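You operate a simulated robot arm through the tools that you are given. There is no shell and no other tool.

You are at the controls of a simulated robot arm. One attempt, no reset.

TASK
Drive the bracket's bolts on program 3: bolt 2, then 1, then 3.
Fine: park the driver in its holder afterwards.
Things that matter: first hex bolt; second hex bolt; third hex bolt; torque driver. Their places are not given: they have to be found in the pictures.

The check looks at the end state, three seconds after you hand in, the way a careful person would. Anything else that was tipped, shoved, dropped, spilled or broken makes it a failure.

THE ROBOT
A 7-joint arm with a fingered hand, fixed in place. Base frame: the origin is on the floor under the middle of its stand, x ahead of it, y to its left, z up. Readings come in mm, degrees, newtons and seconds.
It reaches about 1085 mm from its shoulder. Its first joint turns from -166.0 to 166.0 degrees. Payload 3.7 kg.
Tool frame: the origin (TCP) lies between the finger pads and is the grasp point; the fingertips stand 25 mm ahead of it; z points along the fingers, y is the line along which they close. The gripper opens to 88 mm; its body begins 29 mm behind the TCP. The gripper is a hand of 5 fingers: y runs from the thumb to the fingers, the wrist lies at [-13, -106, -174] in the tool frame, and closing takes about 1.5 s.
Orientation is that of the tool frame in the base frame, as a unit quaternion [x, y, z, w]. With the fingers straight down and the wrist toward the robot, the tool's x, y and z point along [0, 1, 0], [1, 0, 0] and [0, 0, -1] of the base frame.

THE INTERFACE
- The arm moves only by the tool jog_arm. Its argument "targets" is one flat list of numbers, 7 for each row, row after row: the turn, a rotation vector about the base's x, y, z in degrees, then the shift along the base's x, y, z in mm, then the gripper command, from -1 (shut) to 1 (fully open), values between in proportion. In form: [rx, ry, rz, tx, ty, tz, jaw, rx, ry, rz, tx, ty, tz, jaw, ...]. A call has 1 to 20 rows; each row shifts and turns the commanded pose from where the row before left it. A row lasts 0.2 s, in which the tool goes at most 50 mm and 8.6 degrees; a call with a longer step from one row to the next is refused whole, and so is a gripper value outside its range. A pose out of reach is approached as far as the arm can. The call stops where the force on the tool passes 40 N (or 10 N more than at its start, if that is more) or the arm is blocked; 0.2 s more then pass. Each finger travels about 108 mm/s and halts on what it meets, pressing with about 23 N; the grip force reading is that of the motor and also rises with nothing between the fingers. The clock runs only during rows and for 0.2 s after the last one: add rows that do not move to give the fingers time. It gives the time, the measured TCP pose, the force on the tool (base axes), the opening and the grip force at its end, in the units of the frame above (readings bear some noise), with the torque about the TCP (base axes, N m) and any sound that the robot's microphone picked up, and new pictures: "views" is both (left out), scene, wrist or none.
- Cameras (640 x 400 px; columns grow to the right, rows downward): "scene" is fixed at [63.2, -642.7, 1537.6]; the picture's right is [0.50, -0.87, 0.00], its down [-0.71, -0.41, -0.58] and it looks along [0.50, 0.29, -0.82] (base axes); focal length 320 px, centre (320, 200). "wrist" rides on the gripper at [59, -79, -105] in the tool frame; the picture's right is [-0.73, 0.32, -0.61], its down [-0.62, -0.68, 0.38] and it looks along [-0.29, 0.66, 0.70] (tool axes); focal length 234 px, centre (320, 200).
- hand_shape(shape): the hand has 5 fingers and takes this shape, open, in about a second: jaw (thumb against the fingers, like two jaws); tri (thumb and two fingers); tip (a fingertip pinch); poke (one finger out to press); point (the index stretched); flat (the hand flat); cup (the hand cupped); fist (a fist). The gripper value then closes the fingers along that shape, each until it touches; the sizes above hold for jaw. It gives what a move gives, with no picture.
- locate(camera, pixels): for up to 12 pixels [column, row] of the newest picture of that camera ("zoom" is the newest enlarged one), the place [x, y, z] in the base frame of the surface seen there, good to about 2 mm, but the place of the scene camera against the robot may be out by one fixed shift of up to 25 mm in any direction. No time passes.
- close_up(camera, box): a new picture of the part [left, top, right, bottom] of that camera's present view, enlarged. No time passes.
- close_job(): hands the job in; it is judged then, once.

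Leave the gripper open and the arm clear of the work at the hand-in unless told otherwise.

The tools are called after "Request:" as name(argument=value, ...) on one line, values as JSON. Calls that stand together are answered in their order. jog_arm: Moves the arm, as the interface text tells. Its arguments: {"type":"object","properties":{"targets":{"type":"array","items":{"type":"number"}},"views":{"type":"string","enum":["both","scene","wrist","none"]}},"required":["targets"]} The other tools are called the same way: hand_shape (shape) gives the hand a shape; locate (camera, pixels) gives the place of the surface under pixels of a picture; close_up (camera, box) takes an enlarged picture of a part of a camera's view; close_job () hands the job in.

At the start:

```text
time_s: 0.0
tcp_pos: [177.7, -443.5, 1255.0]
ee_rot: [0.707, 0.707, 0.001, 0.0]
force: [0.2, -0.6, 0.2]
wrist_torque: [0.01, 0.0, 0.0]
grip_width: 87.6
grasp_force: 0.0
shape: jaw
```

scene: 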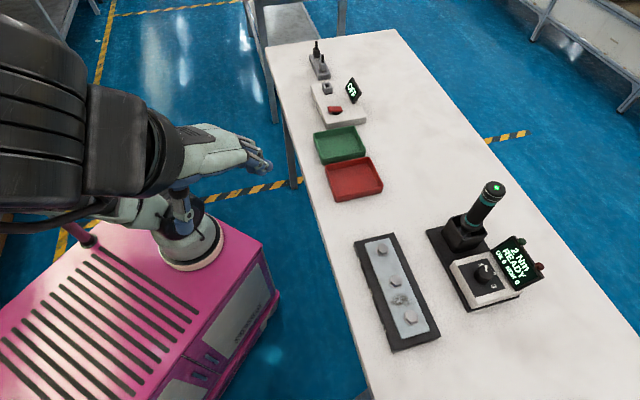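
wrist: 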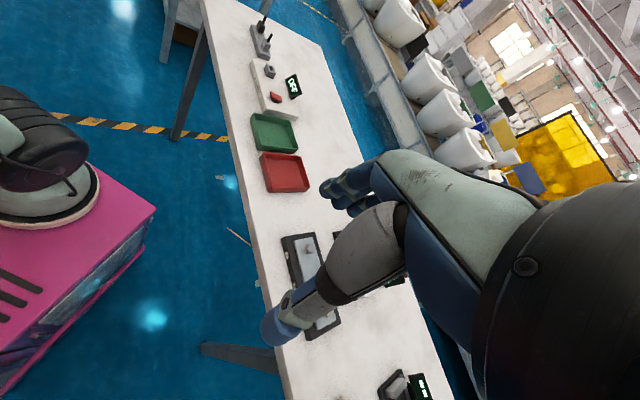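

I see a bench with a bracket carrying bolts (around px 395,290), a driver standing in a holder (px 485,205) and a control box with a dial (px 485,275). I'll look closer at each before I move.

Request:
close_up(camera="scene", box=[420, 170, 560, 310])

Request:
close_up(camera="scene", box=[340, 225, 450, 355])

Request:
close_up(camera="scene", box=[290, 30, 390, 130])

```text
2.86 times, centred on (490, 240) of scene
```

zoom: 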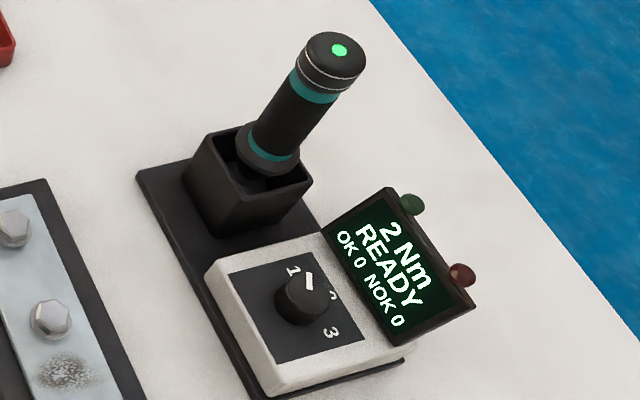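

```text
3.08 times, centred on (395, 290) of scene
```

zoom: 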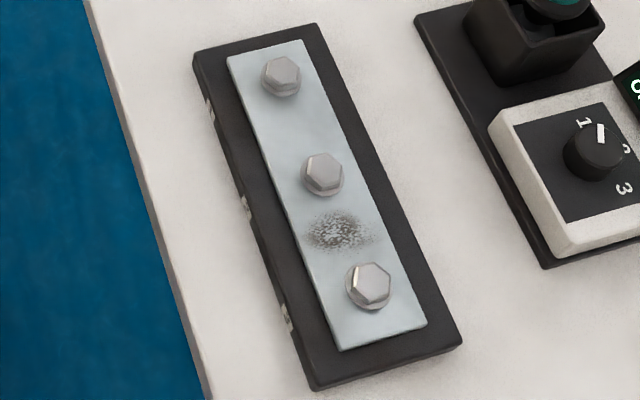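

```text
4.00 times, centred on (340, 80) of scene
```

zoom: 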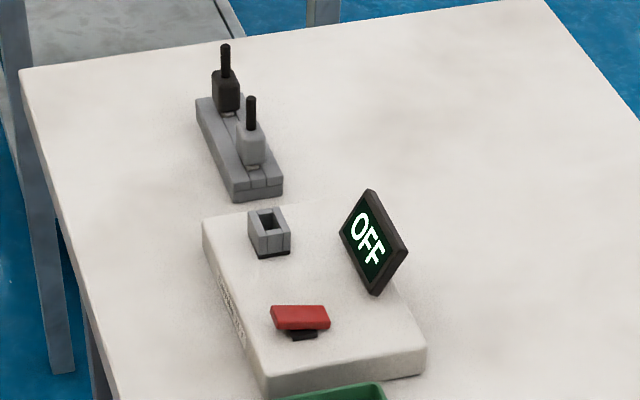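

The dial's pointer looks like it is near 1 or 2, and there are small labels on the bracket base's side that probably number the bolts. I'll enlarge both further.

Request:
close_up(camera="scene", box=[355, 245, 395, 345])

Request:
close_up(camera="scene", box=[465, 250, 515, 300])

```text
4.00 times, centred on (375, 295) of scene
```

zoom: 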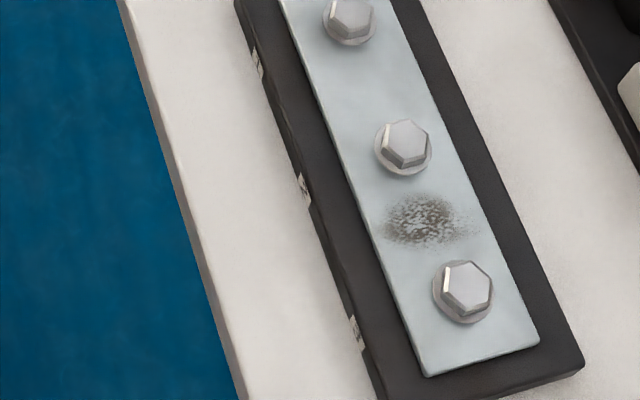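

```text
8.00 times, centred on (490, 275) of scene
```

zoom: 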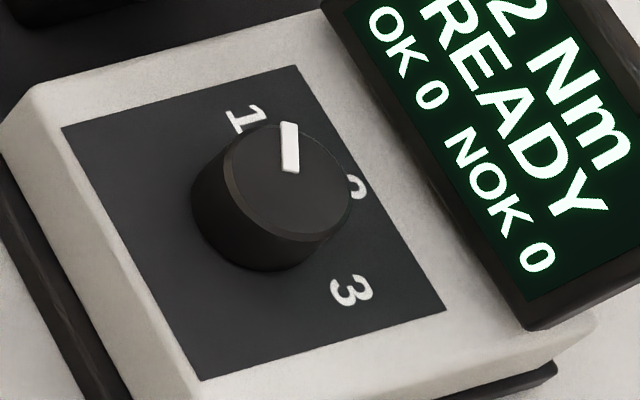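

Now I'll measure places on the dial panel: the digits, the knob's top and its pointer. They are all in this newest zoom.

Request:
locate(camera="zoom", pixels=[[245, 118], [357, 188], [350, 292], [290, 128], [290, 168], [280, 190], [235, 205], [345, 185], [293, 240], [265, 140], [62, 128], [440, 312]])

Request:
locate(camera="scene", pixels=[[382, 251], [395, 281], [411, 317], [496, 187], [483, 205], [465, 225], [445, 225], [463, 218], [360, 245], [393, 236], [437, 333], [395, 350]])

```text
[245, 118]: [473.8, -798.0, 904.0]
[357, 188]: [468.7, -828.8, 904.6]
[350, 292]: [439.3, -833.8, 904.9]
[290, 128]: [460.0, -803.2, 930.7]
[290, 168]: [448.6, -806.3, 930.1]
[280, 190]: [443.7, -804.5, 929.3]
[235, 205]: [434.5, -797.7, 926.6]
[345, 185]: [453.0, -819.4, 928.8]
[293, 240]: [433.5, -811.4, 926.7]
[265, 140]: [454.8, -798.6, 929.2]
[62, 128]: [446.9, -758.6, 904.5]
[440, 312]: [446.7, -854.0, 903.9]
```

```text
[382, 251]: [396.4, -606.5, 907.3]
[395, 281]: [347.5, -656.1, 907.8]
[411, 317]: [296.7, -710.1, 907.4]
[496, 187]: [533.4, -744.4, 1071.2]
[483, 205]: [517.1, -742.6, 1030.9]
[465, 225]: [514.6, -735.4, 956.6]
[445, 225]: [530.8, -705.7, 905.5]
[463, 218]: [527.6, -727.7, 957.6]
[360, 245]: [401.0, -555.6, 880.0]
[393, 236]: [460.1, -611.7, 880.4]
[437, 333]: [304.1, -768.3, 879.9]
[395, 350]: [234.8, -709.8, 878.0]
```

Reading the located points: the bench runs at 45° to the base, with the bolts roughly at (396,-607), (348,-656) and (297,-710). The knob centre is near (446,-806), and its pointer is at "1". Next I'll turn the hand to -45° yaw and move it so the wrist camera can read the labels on the bracket's near side.

Request:
jog_arm(targets=[0, 0, -7.5, -17.8, -20.4, -17.5, 1, 0, 0, -7.5, -17.8, -20.4, -17.5, 1, 0, 0, -7.5, -17.8, -20.4, -17.5, 1, 0, 0, -7.5, -17.8, -20.4, -17.5, 1, 0, 0, -7.5, -17.8, -20.4, -17.5, 1, 0, 0, -7.5, -17.8, -20.4, -17.5, 1, 0, 0, 0, 0, 0, 0, 1], views="both")

```text
time_s: 1.6
tcp_pos: [70.0, -565.8, 1150.0]
ee_rot: [0.925, 0.381, 0.0, 0.0]
force: [-0.5, 0.2, -0.5]
wrist_torque: [0.01, 0.01, 0.02]
grip_width: 88.0
grasp_force: 0.0
shape: jaw
```

scene: 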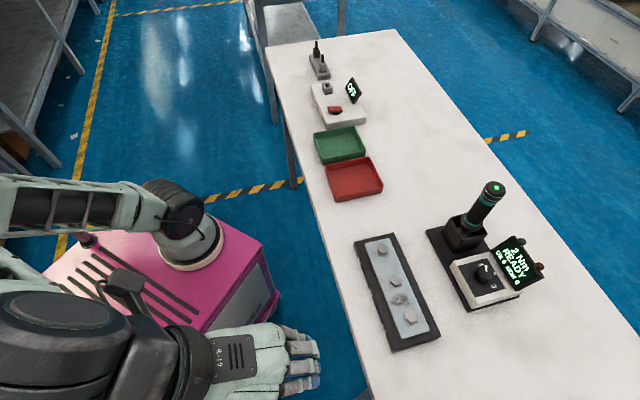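
wrist: 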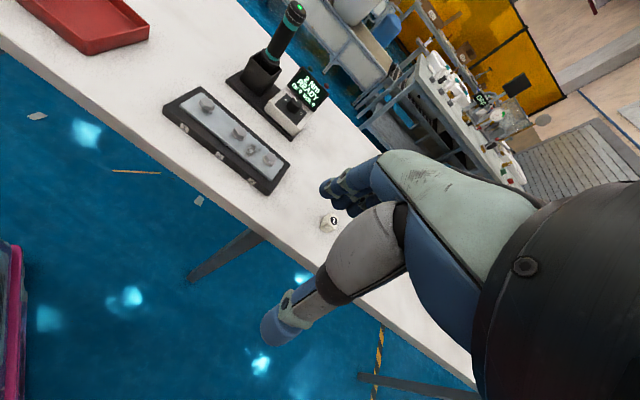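

The bracket base's near side is in the wrist view (px 165–285, 90–190) and shows small labels. I'll enlarge them, along with the white thing near (330,222).

Request:
close_up(camera="wrist", box=[155, 80, 300, 200])

Request:
close_up(camera="wrist", box=[300, 190, 370, 250])

```text
3.33 times, centred on (228, 140) of wrist
```

zoom: 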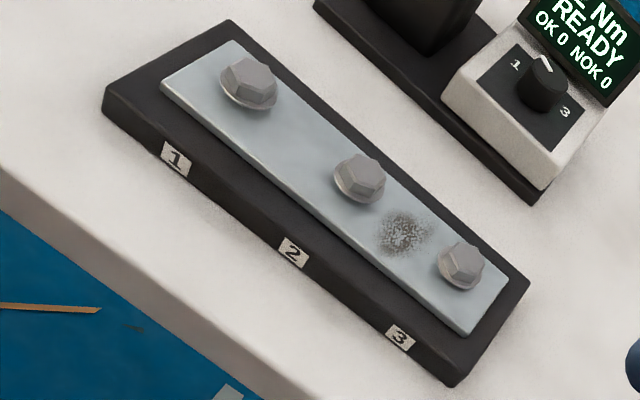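

```text
6.67 times, centred on (335, 220) of wrist
```

zoom: 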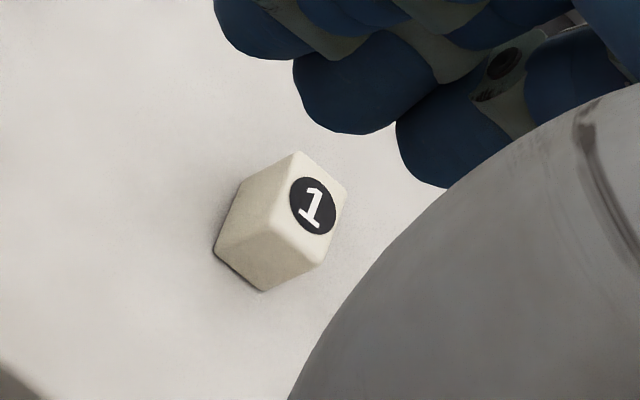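

The labels read 1, 2, 3 from left to right as the robot sees them. The loose thing is a small cube marked "1" on the bench, which I'll keep clear of. I'll zoom on the bracket again and locate the bolts with the wrist camera.

Request:
close_up(camera="wrist", box=[155, 80, 300, 200])

Request:
locate(camera="zoom", pixels=[[254, 76], [364, 169], [464, 259], [175, 160], [400, 337], [105, 98], [448, 385], [230, 20], [547, 65], [515, 70], [566, 113], [545, 72]])

Request:
locate(camera="wrist", pixels=[[330, 222], [296, 10], [284, 38], [290, 100]])

```text
3.33 times, centred on (228, 140) of wrist
```

zoom: 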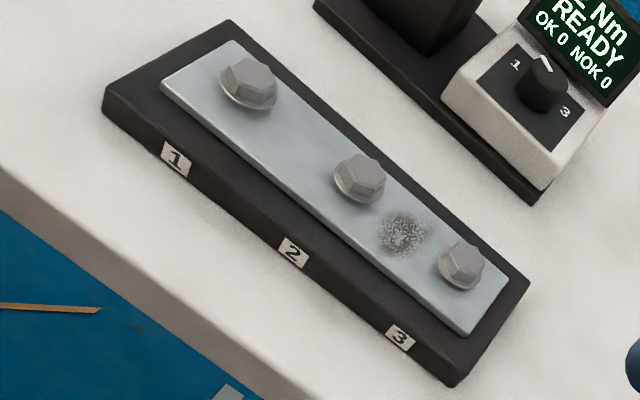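

```text
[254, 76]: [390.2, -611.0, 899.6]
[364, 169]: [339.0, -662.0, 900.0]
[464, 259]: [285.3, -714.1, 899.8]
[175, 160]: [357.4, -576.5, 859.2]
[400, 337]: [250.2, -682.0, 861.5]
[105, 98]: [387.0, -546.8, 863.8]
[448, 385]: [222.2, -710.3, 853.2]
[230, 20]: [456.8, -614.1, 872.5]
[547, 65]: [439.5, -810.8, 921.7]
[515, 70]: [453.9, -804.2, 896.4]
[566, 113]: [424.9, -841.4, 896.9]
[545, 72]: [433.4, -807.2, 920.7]
```

```text
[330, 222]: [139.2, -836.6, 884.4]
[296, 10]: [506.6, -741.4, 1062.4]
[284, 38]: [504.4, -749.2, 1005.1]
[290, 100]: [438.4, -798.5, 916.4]
```

Bolt 1 is the left one, 2 the middle and 3 the right. The scene camera's readings run about (+9,+5,+8) mm off. The display near the knob could get in the fingers' way, so I'll measure the controller, display and driver through the wrist camera.

Request:
close_up(camera="wrist", box=[220, 0, 350, 145])

```text
2.76 times, centred on (285, 72) of wrist
```

zoom: 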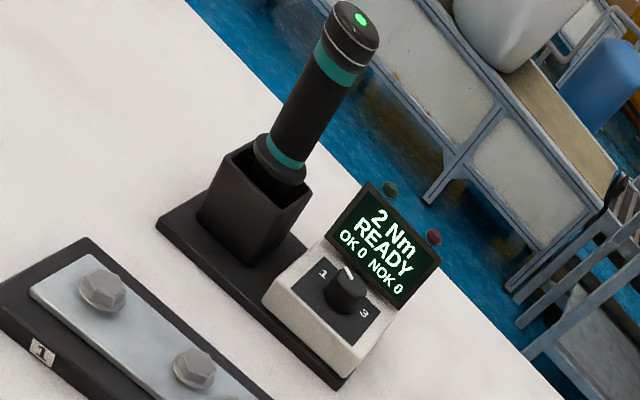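

The driver stands in a square holder, with the display tilted behind the knob. I'll locate the display corners, the driver's top and flange, and the holder rim.

Request:
locate(camera="zoom", pixels=[[330, 236], [370, 186], [438, 265], [402, 312], [360, 20], [345, 60], [280, 150], [196, 225], [238, 145], [310, 190], [345, 285], [352, 270]])

Request:
locate(camera="scene", pixels=[[190, 250], [215, 235], [497, 190], [488, 188], [503, 190], [445, 222], [465, 243], [484, 236], [468, 215]])

```text
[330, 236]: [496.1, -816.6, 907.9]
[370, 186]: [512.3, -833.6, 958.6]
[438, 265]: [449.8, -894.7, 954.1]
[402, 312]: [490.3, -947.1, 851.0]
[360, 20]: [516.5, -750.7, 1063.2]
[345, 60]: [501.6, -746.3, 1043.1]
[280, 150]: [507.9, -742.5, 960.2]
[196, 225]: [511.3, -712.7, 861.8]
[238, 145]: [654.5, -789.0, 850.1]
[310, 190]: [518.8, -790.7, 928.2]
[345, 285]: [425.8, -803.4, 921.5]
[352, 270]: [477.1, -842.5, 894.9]
```

```text
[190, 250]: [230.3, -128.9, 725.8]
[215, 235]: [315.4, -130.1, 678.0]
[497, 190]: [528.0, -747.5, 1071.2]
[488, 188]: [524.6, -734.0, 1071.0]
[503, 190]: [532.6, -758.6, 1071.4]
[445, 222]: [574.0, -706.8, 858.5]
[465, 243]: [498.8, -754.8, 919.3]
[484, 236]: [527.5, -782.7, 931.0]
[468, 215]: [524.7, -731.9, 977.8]
```

The display's lower edge is only about 45 mm beyond the knob, so the four-finger jaw would be tight there. I'll try the slimmer "tip" shape here in free air and see how it looks.

Request:
hand_shape(shape="tip")

Request:
jog_arm(targets=[0, 0, 0, 0, 0, 0, 1, 0, 0, 0, 0, 0, 0, 1], views="both")

```text
time_s: 2.5
tcp_pos: [71.1, -565.9, 1150.9]
ee_rot: [0.924, 0.382, -0.001, 0.0]
force: [0.1, 0.2, -0.2]
wrist_torque: [0.01, 0.01, 0.0]
grip_width: 87.8
grasp_force: 0.0
shape: tip
```

```text
time_s: 3.1
tcp_pos: [71.1, -565.2, 1151.0]
ee_rot: [0.924, 0.383, 0.0, 0.002]
force: [0.6, 0.0, 0.5]
wrist_torque: [0.02, -0.02, 0.02]
grip_width: 87.8
grasp_force: 0.2
shape: tip
```

scene: 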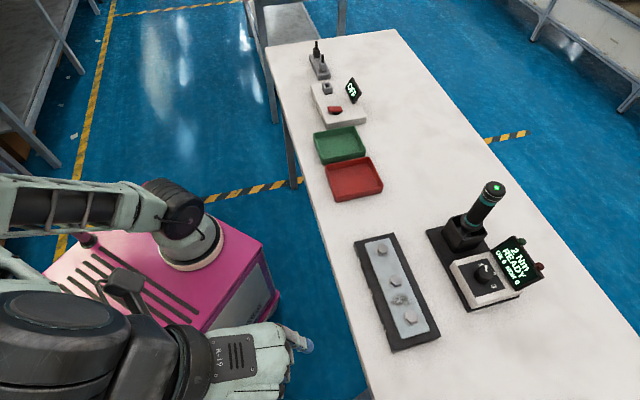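
wrist: 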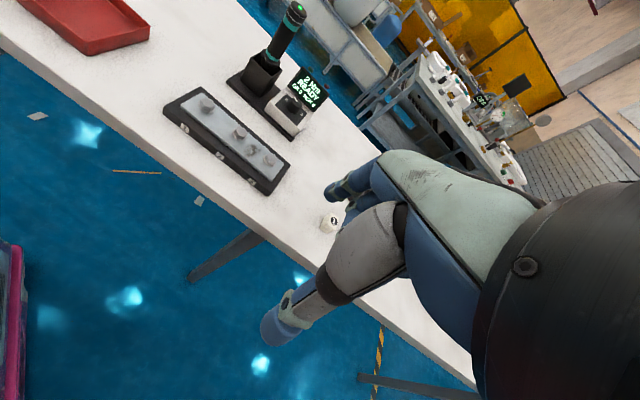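

In "tip" only the index stays out and the other fingers curl. I'll close it to see where the thumb and index meet.

Request:
jog_arm(targets=[0, 0, 0, 0, 0, 0, -0.3, 0, 0, 0, 0, 0, 0, -0.3, 0, 0, 0, 0, 0, 0, -0.3, 0, 0, 0, 0, 0, 0, -0.3, 0, 0, 0, 0, 0, 0, -0.3, 0, 0, 0, 0, 0, 0, -0.3], views="both")

Request:
close_up(camera="wrist", box=[220, 120, 440, 360])

Request:
close_up(camera="scene", box=[180, 300, 340, 400])

```text
time_s: 4.5
tcp_pos: [70.5, -564.6, 1150.4]
ee_rot: [0.924, 0.383, 0.0, 0.001]
force: [0.1, 0.9, 0.0]
wrist_torque: [0.03, -0.01, 0.0]
grip_width: 31.1
grasp_force: 0.1
shape: tip
```

scene: 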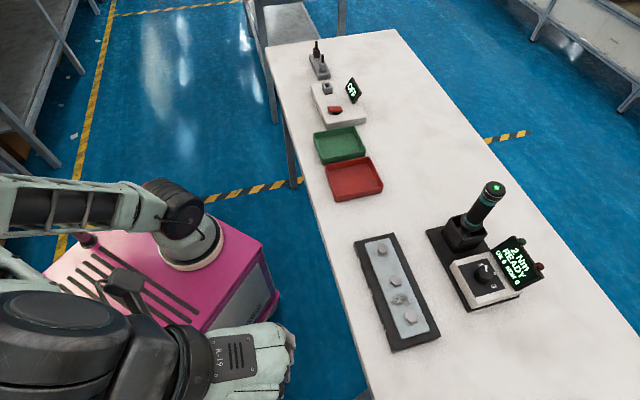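
wrist: 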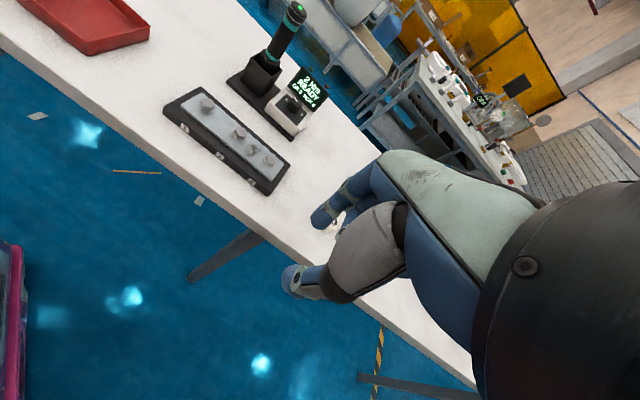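

```text
1.67 times, centred on (330, 240) of wrist
```

zoom: 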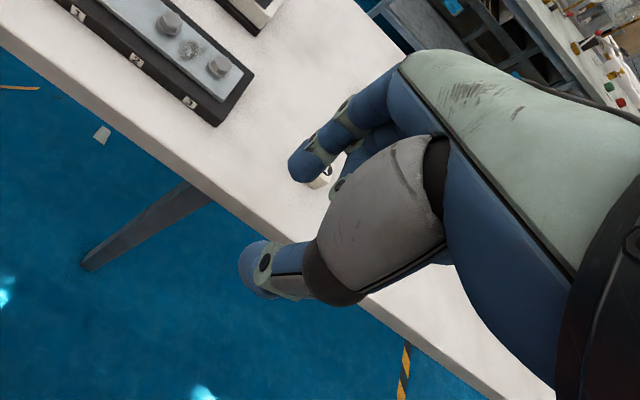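

```text
4.00 times, centred on (260, 350) of scene
```

zoom: 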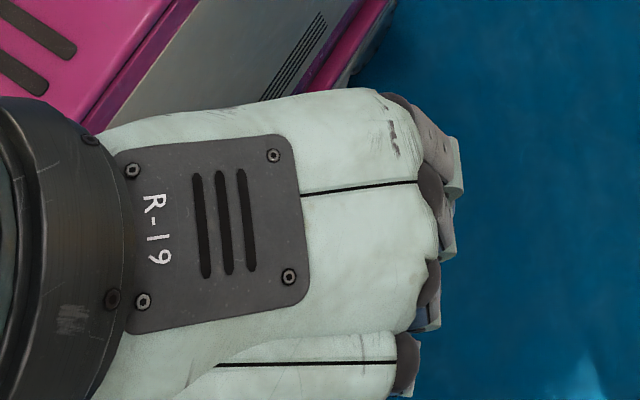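

With the command at -0.3 the opening reads 31 mm. I'll locate the fingertip surfaces to learn where the pinch point lies relative to the TCP.

Request:
locate(camera="wrist", pixels=[[315, 218], [318, 224], [325, 205], [340, 195], [285, 280], [290, 292], [298, 272], [310, 285]])

```text
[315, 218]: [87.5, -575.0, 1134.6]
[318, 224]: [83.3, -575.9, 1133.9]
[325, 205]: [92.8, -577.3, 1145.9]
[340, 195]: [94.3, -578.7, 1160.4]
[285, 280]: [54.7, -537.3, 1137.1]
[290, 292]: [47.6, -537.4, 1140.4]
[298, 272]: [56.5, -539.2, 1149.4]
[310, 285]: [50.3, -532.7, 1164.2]
```

The pinch closes symmetrically about the TCP, with the tips about 20 mm below it. I'll check how low the curled fingers hang, since they could meet the display.

Request:
close_up(camera="wrist", box=[290, 150, 410, 250])

Request:
locate(camera="wrist", pixels=[[345, 212], [350, 208], [355, 200], [362, 203], [368, 185], [338, 222], [375, 160], [380, 200]])

Request:
locate(camera="scene", pixels=[[293, 341], [293, 360], [289, 375], [283, 393], [291, 350], [270, 325]])

```text
4.00 times, centred on (350, 200) of wrist
```

zoom: 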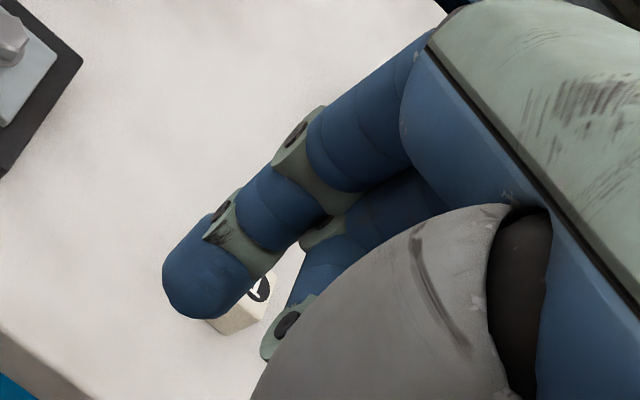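

```text
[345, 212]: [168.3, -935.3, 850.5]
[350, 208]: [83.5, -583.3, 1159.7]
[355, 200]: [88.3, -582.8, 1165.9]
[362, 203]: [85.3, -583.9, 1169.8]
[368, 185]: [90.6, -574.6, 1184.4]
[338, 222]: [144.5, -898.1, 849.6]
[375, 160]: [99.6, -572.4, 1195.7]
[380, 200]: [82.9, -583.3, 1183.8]
```

```text
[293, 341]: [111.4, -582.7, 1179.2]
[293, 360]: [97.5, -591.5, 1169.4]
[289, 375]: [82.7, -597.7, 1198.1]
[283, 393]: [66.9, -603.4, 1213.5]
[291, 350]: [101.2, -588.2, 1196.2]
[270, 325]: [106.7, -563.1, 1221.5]
```

The curled fingers stay within about 40 mm of the pinch axis, so the display is clear for a top-down pinch. Now I'll go high over to the knob, estimated at (437,-811), at z 1040 with the hand yaw back at 0, to measure it close up.

Request:
jog_arm(targets=[0, 0, 7.5, 40.7, -27.4, 0, 0.2, 0, 0, 7.5, 40.7, -27.4, 0, 0.2, 0, 0, 7.5, 40.7, -27.4, 0, 0.2, 0, 0, 7.5, 40.7, -27.4, 0, 0.2, 0, 0, 7.5, 40.7, -27.4, 0, 0.2, 0, 0, 7.5, 40.7, -27.4, 0, 0.2, 0, 0, 0, 40.7, -27.4, 0, 0.2, 0, 0, 0, 40.7, -27.4, 0, 0.2, 0, 0, 0, 40.7, -27.4, 0, 0.2, 0, 0, 0, 0, 0, -36.7, 0.2, 0, 0, 0, 0, 0, -36.7, 0.2, 0, 0, 0, 0, 0, -36.7, 0.2, 0, 0, 0, 0, 0, 0, 0.2], views="both")

```text
time_s: 7.3
tcp_pos: [431.6, -787.9, 1029.1]
ee_rot: [0.708, 0.706, -0.001, 0.0]
force: [-0.2, 0.2, 0.8]
wrist_torque: [-0.01, 0.02, 0.02]
grip_width: 52.4
grasp_force: 0.0
shape: tip
out of reach, approached as far as the arm can: row 8, 9
```

scene: 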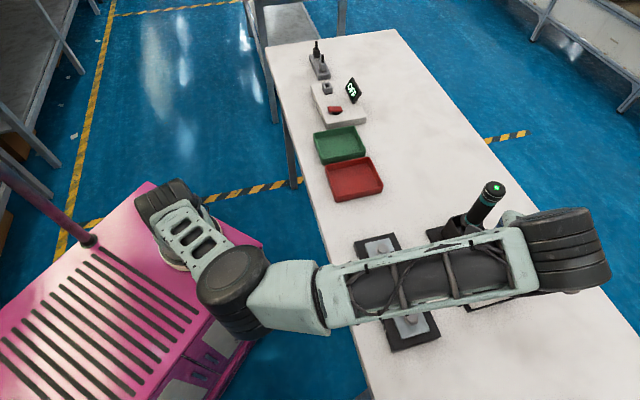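
wrist: 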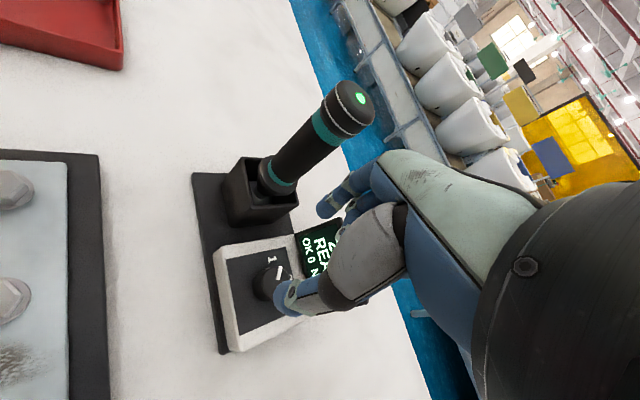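

The high route was slightly beyond reach, and the hand is now at (431.6,-787.9,1029). I can see the knob at px (270,282), so I'll enlarge it and locate it from here.

Request:
close_up(camera="wrist", box=[210, 220, 340, 340])

```text
3.33 times, centred on (275, 280) of wrist
```

zoom: 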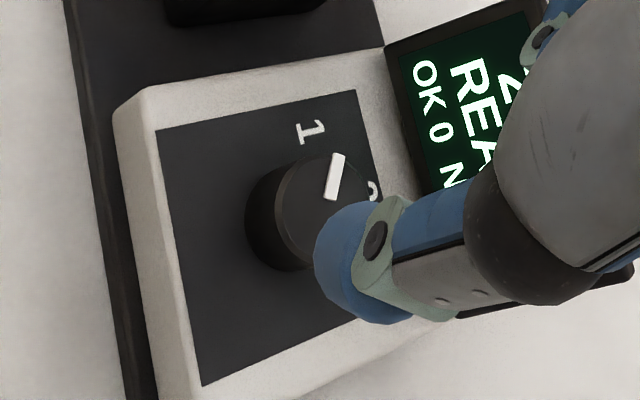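

The knob's top and pointer are visible, partly behind the thumb. I'll locate the rim and pointer points.

Request:
locate(camera="zoom", pixels=[[338, 158], [332, 195], [283, 195], [280, 228], [298, 255], [305, 168], [358, 165], [366, 190], [310, 133], [390, 60], [445, 190], [530, 15]])

Request:
locate(camera="wrist", pixels=[[360, 98], [350, 85], [335, 105], [372, 112], [270, 185], [245, 158], [232, 222], [296, 205]])

```text
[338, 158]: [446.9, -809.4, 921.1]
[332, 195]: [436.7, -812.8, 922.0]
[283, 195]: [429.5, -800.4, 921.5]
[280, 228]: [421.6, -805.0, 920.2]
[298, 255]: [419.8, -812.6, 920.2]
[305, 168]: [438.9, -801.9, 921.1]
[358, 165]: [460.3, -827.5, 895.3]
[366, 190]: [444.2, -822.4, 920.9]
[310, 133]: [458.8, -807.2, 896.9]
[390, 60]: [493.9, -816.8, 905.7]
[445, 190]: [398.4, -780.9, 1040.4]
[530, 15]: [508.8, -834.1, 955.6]
```

```text
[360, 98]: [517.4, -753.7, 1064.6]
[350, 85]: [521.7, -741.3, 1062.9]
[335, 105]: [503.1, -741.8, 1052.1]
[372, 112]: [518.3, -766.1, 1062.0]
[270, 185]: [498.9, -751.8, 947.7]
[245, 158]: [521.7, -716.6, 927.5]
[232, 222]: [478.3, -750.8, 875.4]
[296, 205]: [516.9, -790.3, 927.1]
```

The knob's centre fits to about (433,-813.5) with radius ~14 mm, its top at z 921 and the panel at z 897. I'll move over it and down to z 960 with the fingers open, then check the alignment.

Request:
jog_arm(targets=[0, 0, 0, 0.8, -12.8, -23, 0.2, 0, 0, 0, 0.8, -12.8, -23, 0.2, 0, 0, 0, 0, 0, -23, 0.2, 0, 0, 0, 0, 0, 0, 0.2], views="both")

Request:
close_up(camera="wrist", box=[230, 170, 400, 330])

```text
time_s: 8.3
tcp_pos: [433.1, -813.5, 959.2]
ee_rot: [0.707, 0.707, -0.001, 0.001]
force: [0.2, -0.5, 0.5]
wrist_torque: [0.0, 0.01, 0.02]
grip_width: 52.4
grasp_force: 0.0
shape: tip
```

scene: 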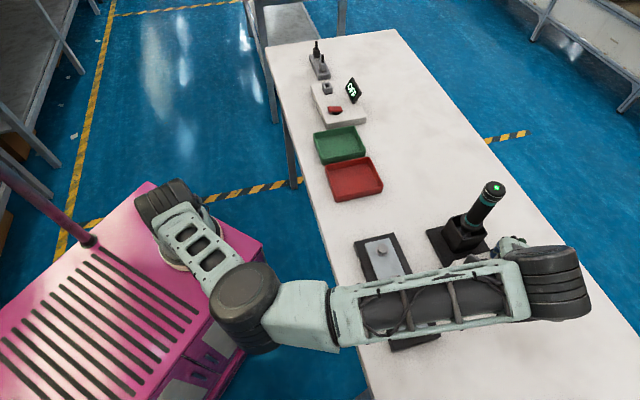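
wrist: 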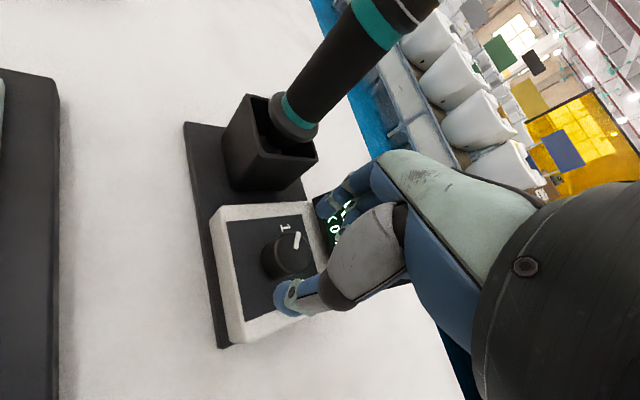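

```text
2.50 times, centred on (315, 250) of wrist
```

zoom: 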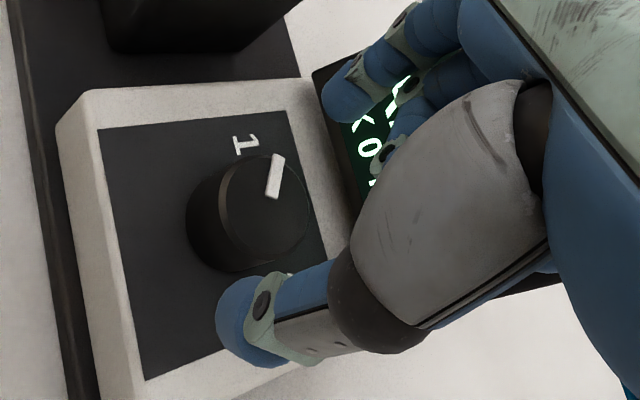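

The arm reached (433.1,-813.5,959). I'll refine the knob's centre from this closer picture.

Request:
locate(camera="zoom", pixels=[[223, 215], [228, 240], [242, 264], [280, 262], [306, 215], [303, 190], [250, 168], [278, 158], [273, 192], [345, 110], [362, 85], [265, 215]])

```text
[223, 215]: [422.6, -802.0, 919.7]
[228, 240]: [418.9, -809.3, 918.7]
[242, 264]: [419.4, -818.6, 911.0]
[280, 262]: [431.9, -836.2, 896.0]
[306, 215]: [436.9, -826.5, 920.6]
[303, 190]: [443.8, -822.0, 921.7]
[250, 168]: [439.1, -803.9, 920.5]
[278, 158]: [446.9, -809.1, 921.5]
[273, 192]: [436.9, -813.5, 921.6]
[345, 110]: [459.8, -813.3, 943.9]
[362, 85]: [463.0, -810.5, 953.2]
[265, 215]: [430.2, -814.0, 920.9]
```

The knob is centred at about (432.8,-814), right under the TCP. I'll descend to z 931, so the tips sit about 9 mm above the panel, then close on the knob and watch the force.

Request:
jog_arm(targets=[0, 0, 0, 0, 0, -10, 0.2, 0, 0, 0, 0, 0, -10, 0.2, 0, 0, 0, 0, 0, -8, 0.2, 0, 0, 0, 0, 0, 0, 0.0, 0, 0, 0, 0, 0, 0, -0.5, 0, 0, 0, 0, 0, 0, -0.7, 0, 0, 0, 0, 0, 0, -0.7, 0, 0, 0, 0, 0, 0, -0.7, 0, 0, 0, 0, 0, 0, -0.7], views="wrist")

Request:
close_up(camera="wrist", box=[230, 170, 400, 330])

```text
time_s: 10.3
tcp_pos: [433.0, -813.8, 931.5]
ee_rot: [0.707, 0.707, 0.0, 0.001]
force: [0.9, -0.3, -1.9]
wrist_torque: [-0.02, -0.03, 0.02]
grip_width: 24.7
grasp_force: 23.0
shape: tip
```

wrist: 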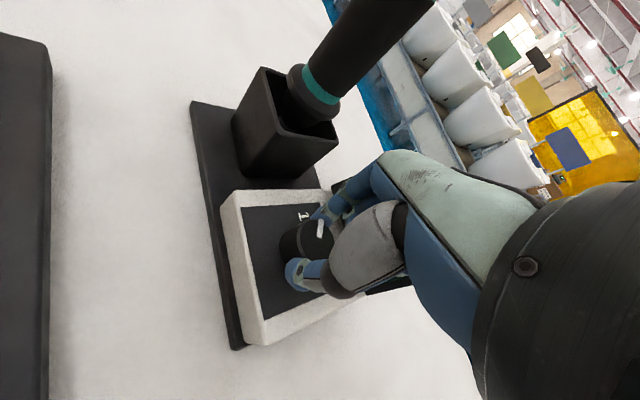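

```text
2.50 times, centred on (315, 250) of wrist
```

zoom: 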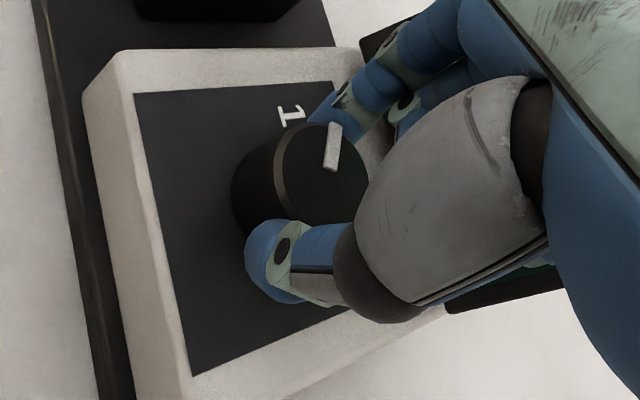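

The pinch holds the knob with 23 N at a 24.7 mm opening. I'll turn it -60° about z, clockwise from above, in 7.5° steps.

Request:
jog_arm(targets=[0, 0, -7.5, 0, 0, 0, -0.7, 0, 0, -7.5, 0, 0, 0, -0.7, 0, 0, -7.5, 0, 0, 0, -0.7, 0, 0, -7.5, 0, 0, 0, -0.7, 0, 0, -7.5, 0, 0, 0, -0.7, 0, 0, -7.5, 0, 0, 0, -0.7, 0, 0, -7.5, 0, 0, 0, -0.7, 0, 0, -7.5, 0, 0, 0, -0.7, 0, 0, 0, 0, 0, 0, -0.7], views="both")

Request:
close_up(camera="wrist", box=[230, 170, 400, 330])

```text
time_s: 12.3
tcp_pos: [433.5, -813.6, 930.9]
ee_rot: [0.966, 0.258, 0.0, 0.001]
force: [0.7, 0.9, -3.0]
wrist_torque: [0.03, -0.02, 0.01]
grip_width: 24.6
grasp_force: 22.6
shape: tip
```

scene: 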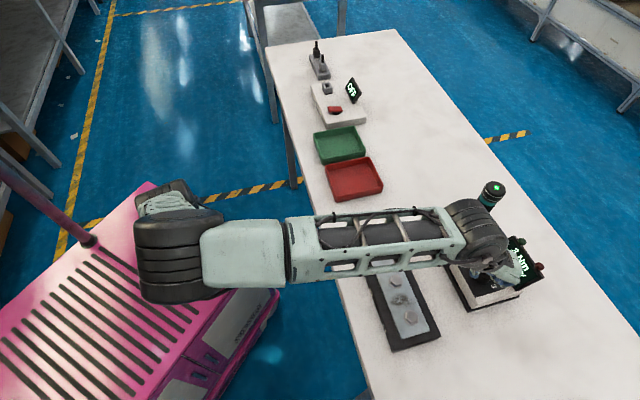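
wrist: 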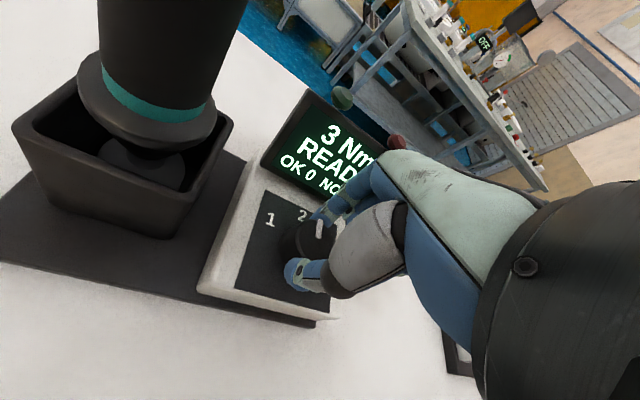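

```text
2.50 times, centred on (315, 250) of wrist
```

zoom: 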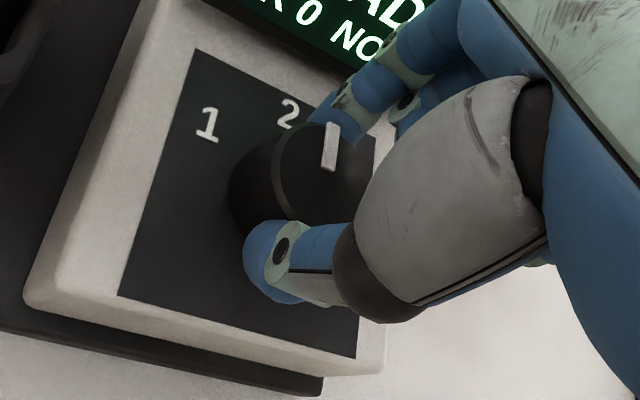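

The display now reads "3 Nm" (program 2), so the turning works. I'll let go gently, rise, turn the hand back +60°, come down and re-grip.

Request:
jog_arm(targets=[0, 0, 0, 0, 0, 0, -0.2, 0, 0, 0, 0, 0, 0, -0.2, 0, 0, 0, 0, 0, 12, -0.2, 0, 0, 0, 0, 0, 12, -0.2, 0, 0, 7.5, 0, 0, 0, -0.1, 0, 0, 7.5, 0, 0, 0, -0.1, 0, 0, 7.5, 0, 0, 0, -0.1, 0, 0, 7.5, 0, 0, 0, -0.1, 0, 0, 7.5, 0, 0, 0, -0.1, 0, 0, 7.5, 0, 0, 0, -0.1, 0, 0, 7.5, 0, 0, 0, 0, 0, 0, 7.5, 0, 0, 0, 0, 0, 0, 0, 0, 0, 0, 0], views="wrist")

Request:
close_up(camera="wrist", box=[230, 170, 400, 330])

```text
time_s: 15.1
tcp_pos: [432.8, -812.4, 955.9]
ee_rot: [0.707, 0.708, 0.001, 0.0]
force: [-0.8, -0.2, -0.1]
wrist_torque: [0.01, 0.0, 0.03]
grip_width: 43.6
grasp_force: 0.0
shape: tip
```

wrist: 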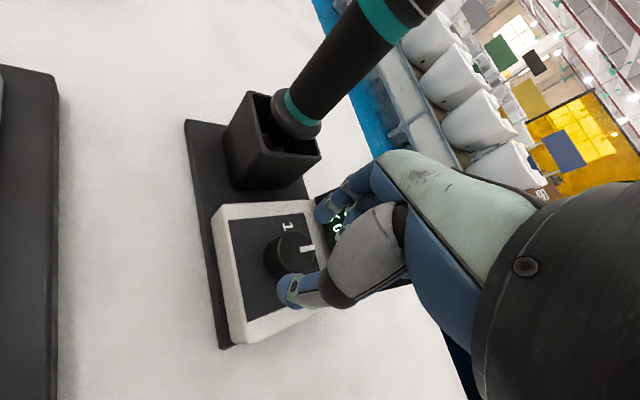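

```text
2.50 times, centred on (315, 250) of wrist
```

zoom: 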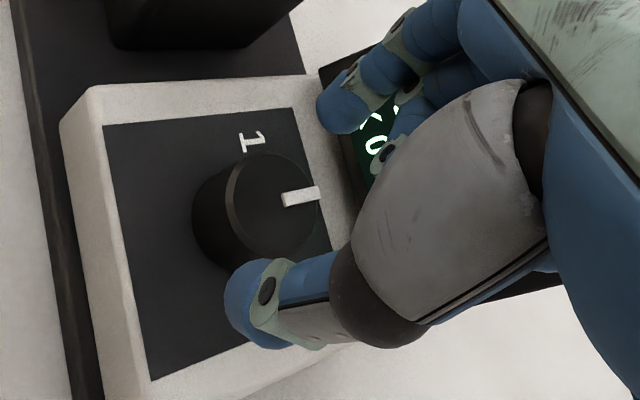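

The pointer is now at 2. I'll come down again, grip, and turn another -60°.

Request:
jog_arm(targets=[0, 0, 0, 0, 0, -12, 0, 0, 0, 0, 0, 0, -12, 0, 0, 0, 0, 0, 0, 0, -0.5, 0, 0, 0, 0, 0, 0, -0.7, 0, 0, 0, 0, 0, 0, -0.7, 0, 0, 0, 0, 0, 0, -0.7, 0, 0, -7.5, 0, 0, 0, -0.7, 0, 0, -7.5, 0, 0, 0, -0.7, 0, 0, -7.5, 0, 0, 0, -0.7, 0, 0, -7.5, 0, 0, 0, -0.7, 0, 0, -7.5, 0, 0, 0, -0.7, 0, 0, -7.5, 0, 0, 0, -0.7, 0, 0, -7.5, 0, 0, 0, -0.7, 0, 0, -7.5, 0, 0, 0, -0.7, 0, 0, 0, 0, 0, 0, -0.7], views="both")

Request:
close_up(camera="wrist", box=[230, 100, 400, 330])

```text
time_s: 18.3
tcp_pos: [432.8, -814.2, 930.9]
ee_rot: [0.966, 0.258, -0.001, 0.001]
force: [3.6, 1.2, 0.3]
wrist_torque: [0.01, -0.08, 0.0]
grip_width: 24.2
grasp_force: 23.5
shape: tip
```

scene: 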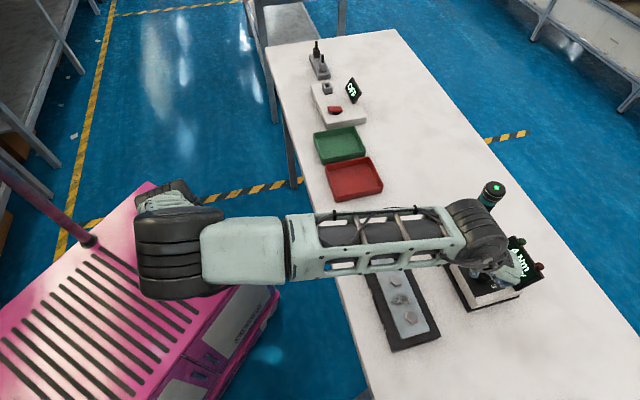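
wrist: 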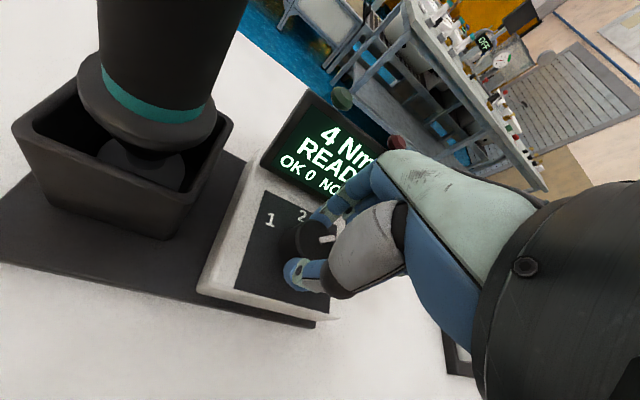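

```text
1.74 times, centred on (315, 215) of wrist
```

zoom: 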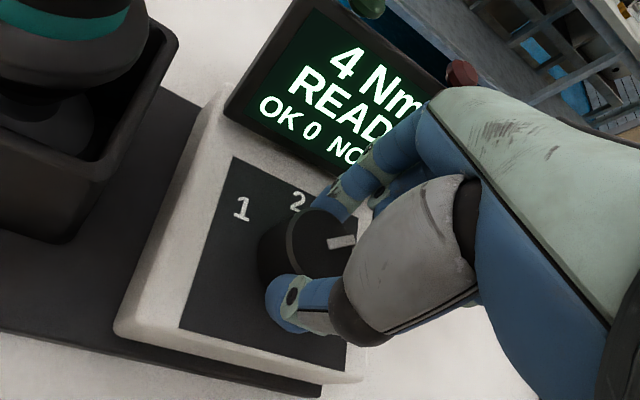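

The display reads "4 Nm READY" with the pointer toward 3. I'll let go, rise straight up and check the panel.

Request:
jog_arm(targets=[0, 0, 0, 0, 0, 0, -0.2, 0, 0, 0, 0, 0, 0, -0.2, 0, 0, 0, 0, 0, 12, -0.2, 0, 0, 0, 0, 0, 15, -0.2, 0, 0, 0, 0, 0, 35, -0.2, 0, 0, 0, 0, 0, 45, -0.2, 0, 0, 0, 0, 0, 45, 0, 0, 0, 0, -10, 10, 20, 0.2, 0, 0, 0, 0, 0, 0, 0.2], views="both")

Request:
close_up(camera="wrist", box=[180, 180, 340, 330])

```text
time_s: 20.3
tcp_pos: [422.9, -803.7, 1104.3]
ee_rot: [0.966, 0.258, -0.001, 0.001]
force: [-0.7, -1.2, 0.5]
wrist_torque: [0.01, -0.01, 0.01]
grip_width: 52.6
grasp_force: 0.1
shape: tip
```

scene: 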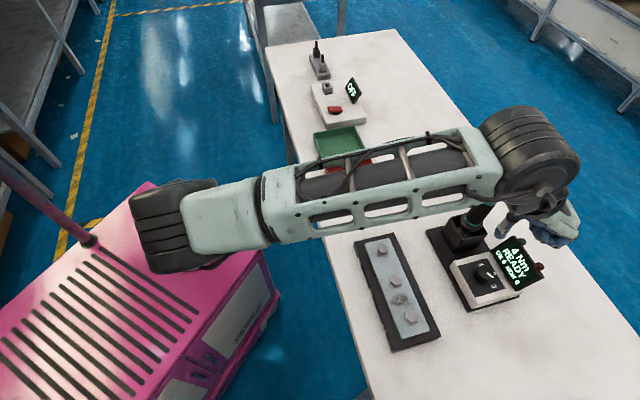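
wrist: 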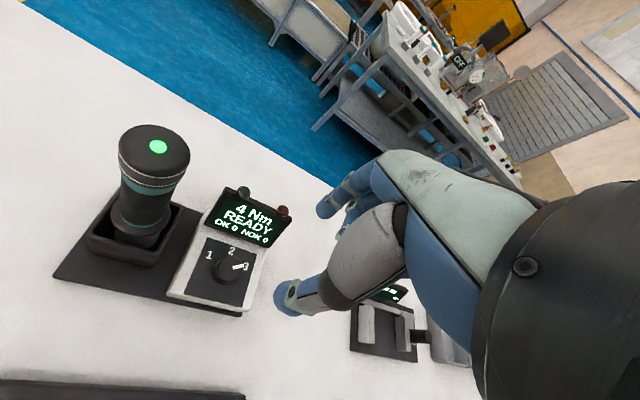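

```text
2.67 times, centred on (260, 255) of wrist
```

zoom: 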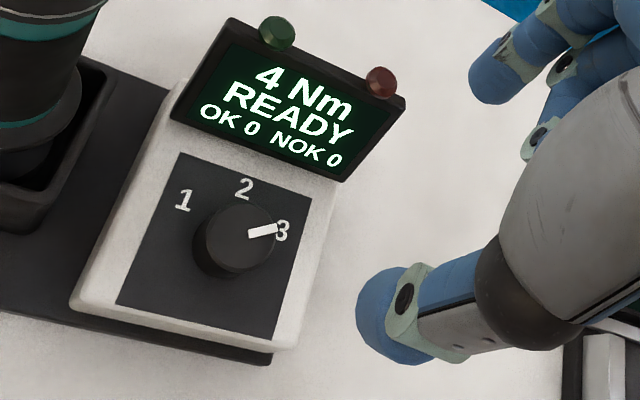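

The pointer is on 3 and the display reads 4 Nm READY, OK 0, NOK 0. Now the driver: I'll put the hand back in jaw shape and measure the driver's top and body from this view.

Request:
hand_shape(shape="jaw")

Request:
close_up(camera="wrist", box=[60, 110, 220, 290])

```text
time_s: 21.2
tcp_pos: [422.5, -803.7, 1104.1]
ee_rot: [0.966, 0.259, -0.001, 0.0]
force: [-0.6, -1.5, 0.1]
wrist_torque: [0.01, 0.02, 0.0]
grip_width: 87.8
grasp_force: 0.1
shape: jaw
```

```text
2.22 times, centred on (140, 200) of wrist
```

zoom: 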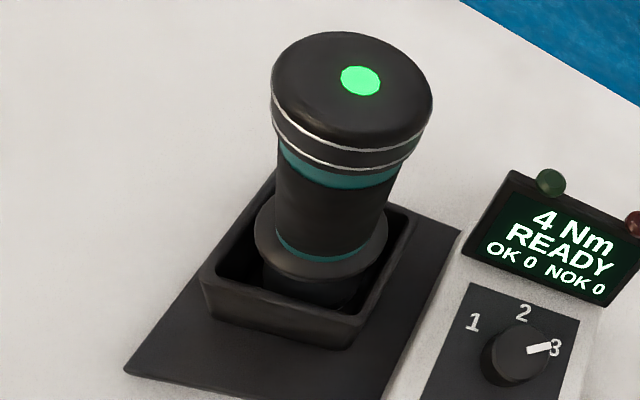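

I can see the driver clearly. I'll locate its top rim, body edges, flange and holder corners.

Request:
locate(camera="zoom", pixels=[[276, 75], [428, 95], [350, 36], [350, 80], [360, 81], [345, 150], [335, 200], [315, 268], [205, 278], [350, 338], [412, 218], [130, 368]])

Request:
locate(camera="wrist", pixels=[[158, 147], [122, 140], [187, 150], [150, 127], [140, 175], [155, 160]])

```text
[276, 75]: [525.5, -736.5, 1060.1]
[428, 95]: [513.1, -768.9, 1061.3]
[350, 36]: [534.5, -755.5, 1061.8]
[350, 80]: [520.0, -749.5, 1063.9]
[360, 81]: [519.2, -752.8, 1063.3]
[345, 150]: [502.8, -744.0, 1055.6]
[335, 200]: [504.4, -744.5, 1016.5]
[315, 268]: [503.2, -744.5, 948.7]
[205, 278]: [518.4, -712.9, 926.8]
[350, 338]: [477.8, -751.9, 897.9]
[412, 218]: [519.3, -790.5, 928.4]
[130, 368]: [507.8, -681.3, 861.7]
```

```text
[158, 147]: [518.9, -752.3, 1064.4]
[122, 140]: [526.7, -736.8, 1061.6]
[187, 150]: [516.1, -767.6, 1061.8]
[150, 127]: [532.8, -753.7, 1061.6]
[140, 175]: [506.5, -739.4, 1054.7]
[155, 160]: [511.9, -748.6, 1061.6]
```

The driver is vertical, its axis at about (517.5,-752), with a cap of radius ~17.5 mm, its top at z 1063.5 and the holder rim at z 928. I'll move above it at z 1110 with yaw -45° and the jaw open.

Request:
jog_arm(targets=[0, 0, 5, 20, 10, 8, 1, 0, 0, 5, 37.5, 21, 0, 1, 0, 0, 5, 37.5, 21, 0, 1, 0, 0, 0, 0, 0, 0, 1, 0, 0, 0, 0, 0, 0, 1], views="both")

Request:
close_up(camera="wrist", box=[220, 170, 400, 350])

```text
time_s: 22.4
tcp_pos: [517.8, -750.5, 1111.8]
ee_rot: [0.924, 0.382, -0.001, 0.001]
force: [0.2, -0.7, 0.5]
wrist_torque: [-0.02, 0.02, -0.03]
grip_width: 87.8
grasp_force: 0.1
shape: jaw
```

scene: 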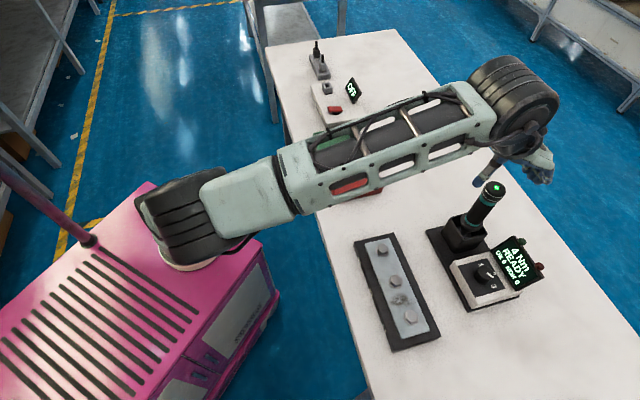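
wrist: 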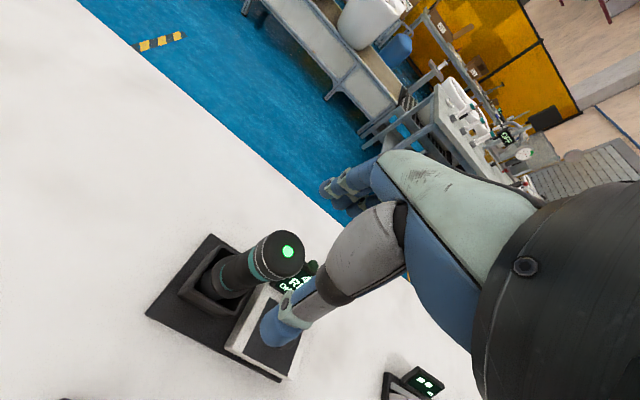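

```text
2.22 times, centred on (310, 260) of wrist
```

zoom: 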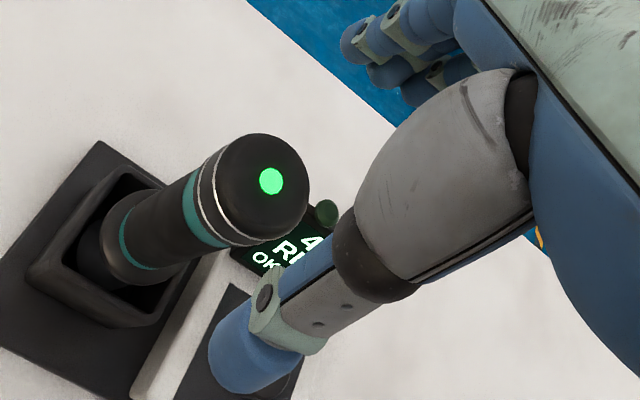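

The arm reached (517.8,-750.5,1112). I'll refine the driver's top centre from here, and then test how high the arm can go at this spot before I pick anything up.

Request:
locate(camera="zoom", pixels=[[271, 180], [255, 137], [303, 170], [300, 215], [270, 238], [222, 165], [228, 220], [262, 185], [170, 215], [150, 250]])

Request:
jog_arm(targets=[0, 0, 0, 0, 0, 20, 1, 0, 0, 0, 0, 0, 20, 1, 0, 0, 0, 0, 0, 0, 1], views="none")

```text
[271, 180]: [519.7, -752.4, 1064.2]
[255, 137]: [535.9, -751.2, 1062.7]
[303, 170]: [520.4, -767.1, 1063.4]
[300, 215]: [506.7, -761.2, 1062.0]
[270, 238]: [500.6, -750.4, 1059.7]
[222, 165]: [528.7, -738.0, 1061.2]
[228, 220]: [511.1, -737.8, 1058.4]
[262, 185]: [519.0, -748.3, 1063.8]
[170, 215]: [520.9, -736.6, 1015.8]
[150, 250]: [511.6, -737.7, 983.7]
```

```text
time_s: 23.2
tcp_pos: [518.1, -751.7, 1151.5]
ee_rot: [0.924, 0.383, 0.0, 0.001]
force: [0.1, -0.3, 1.2]
wrist_torque: [-0.03, 0.01, 0.01]
grip_width: 88.1
grasp_force: 0.1
shape: jaw
```

The height is fine: z 1151 is reachable. The driver's axis fits to about (518.2,-751.2), and the TCP is right over it. I'll descend to z about 1041 with the jaw open around the driver's head.

Request:
jog_arm(targets=[0, 0, 0, 0, 0, -30, 1, 0, 0, 0, 0, 0, -25, 1, 0, 0, 0, 0, 0, -20, 1, 0, 0, 0, 0, 0, -20, 1, 0, 0, 0, 0, 0, -15, 1, 0, 0, 0, 0, 0, 0, 1], views="both")

Request:
close_up(camera="wrist", box=[220, 150, 420, 350])

```text
time_s: 24.6
tcp_pos: [518.4, -749.6, 1041.2]
ee_rot: [0.924, 0.384, -0.001, 0.0]
force: [0.0, 0.4, -0.7]
wrist_torque: [0.04, 0.01, -0.01]
grip_width: 87.6
grasp_force: 0.0
shape: jaw
```

scene: 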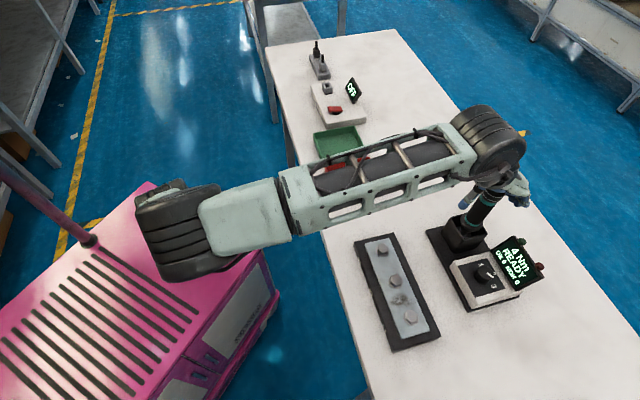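
wrist: 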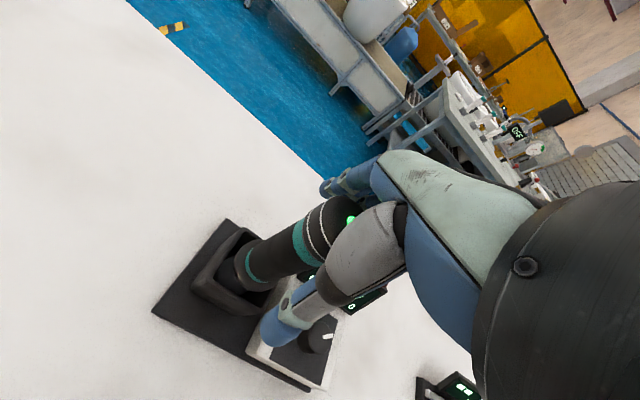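

```text
2.00 times, centred on (320, 250) of wrist
```

zoom: 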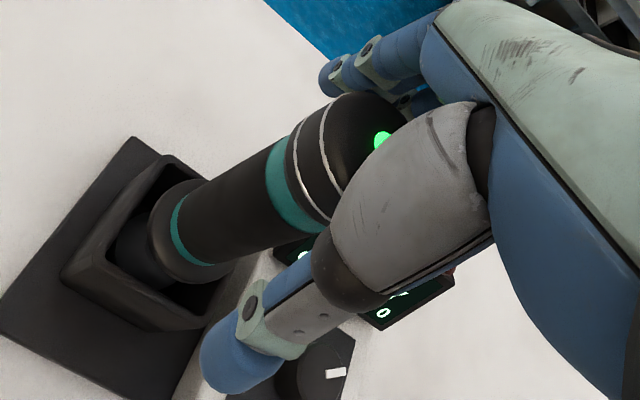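

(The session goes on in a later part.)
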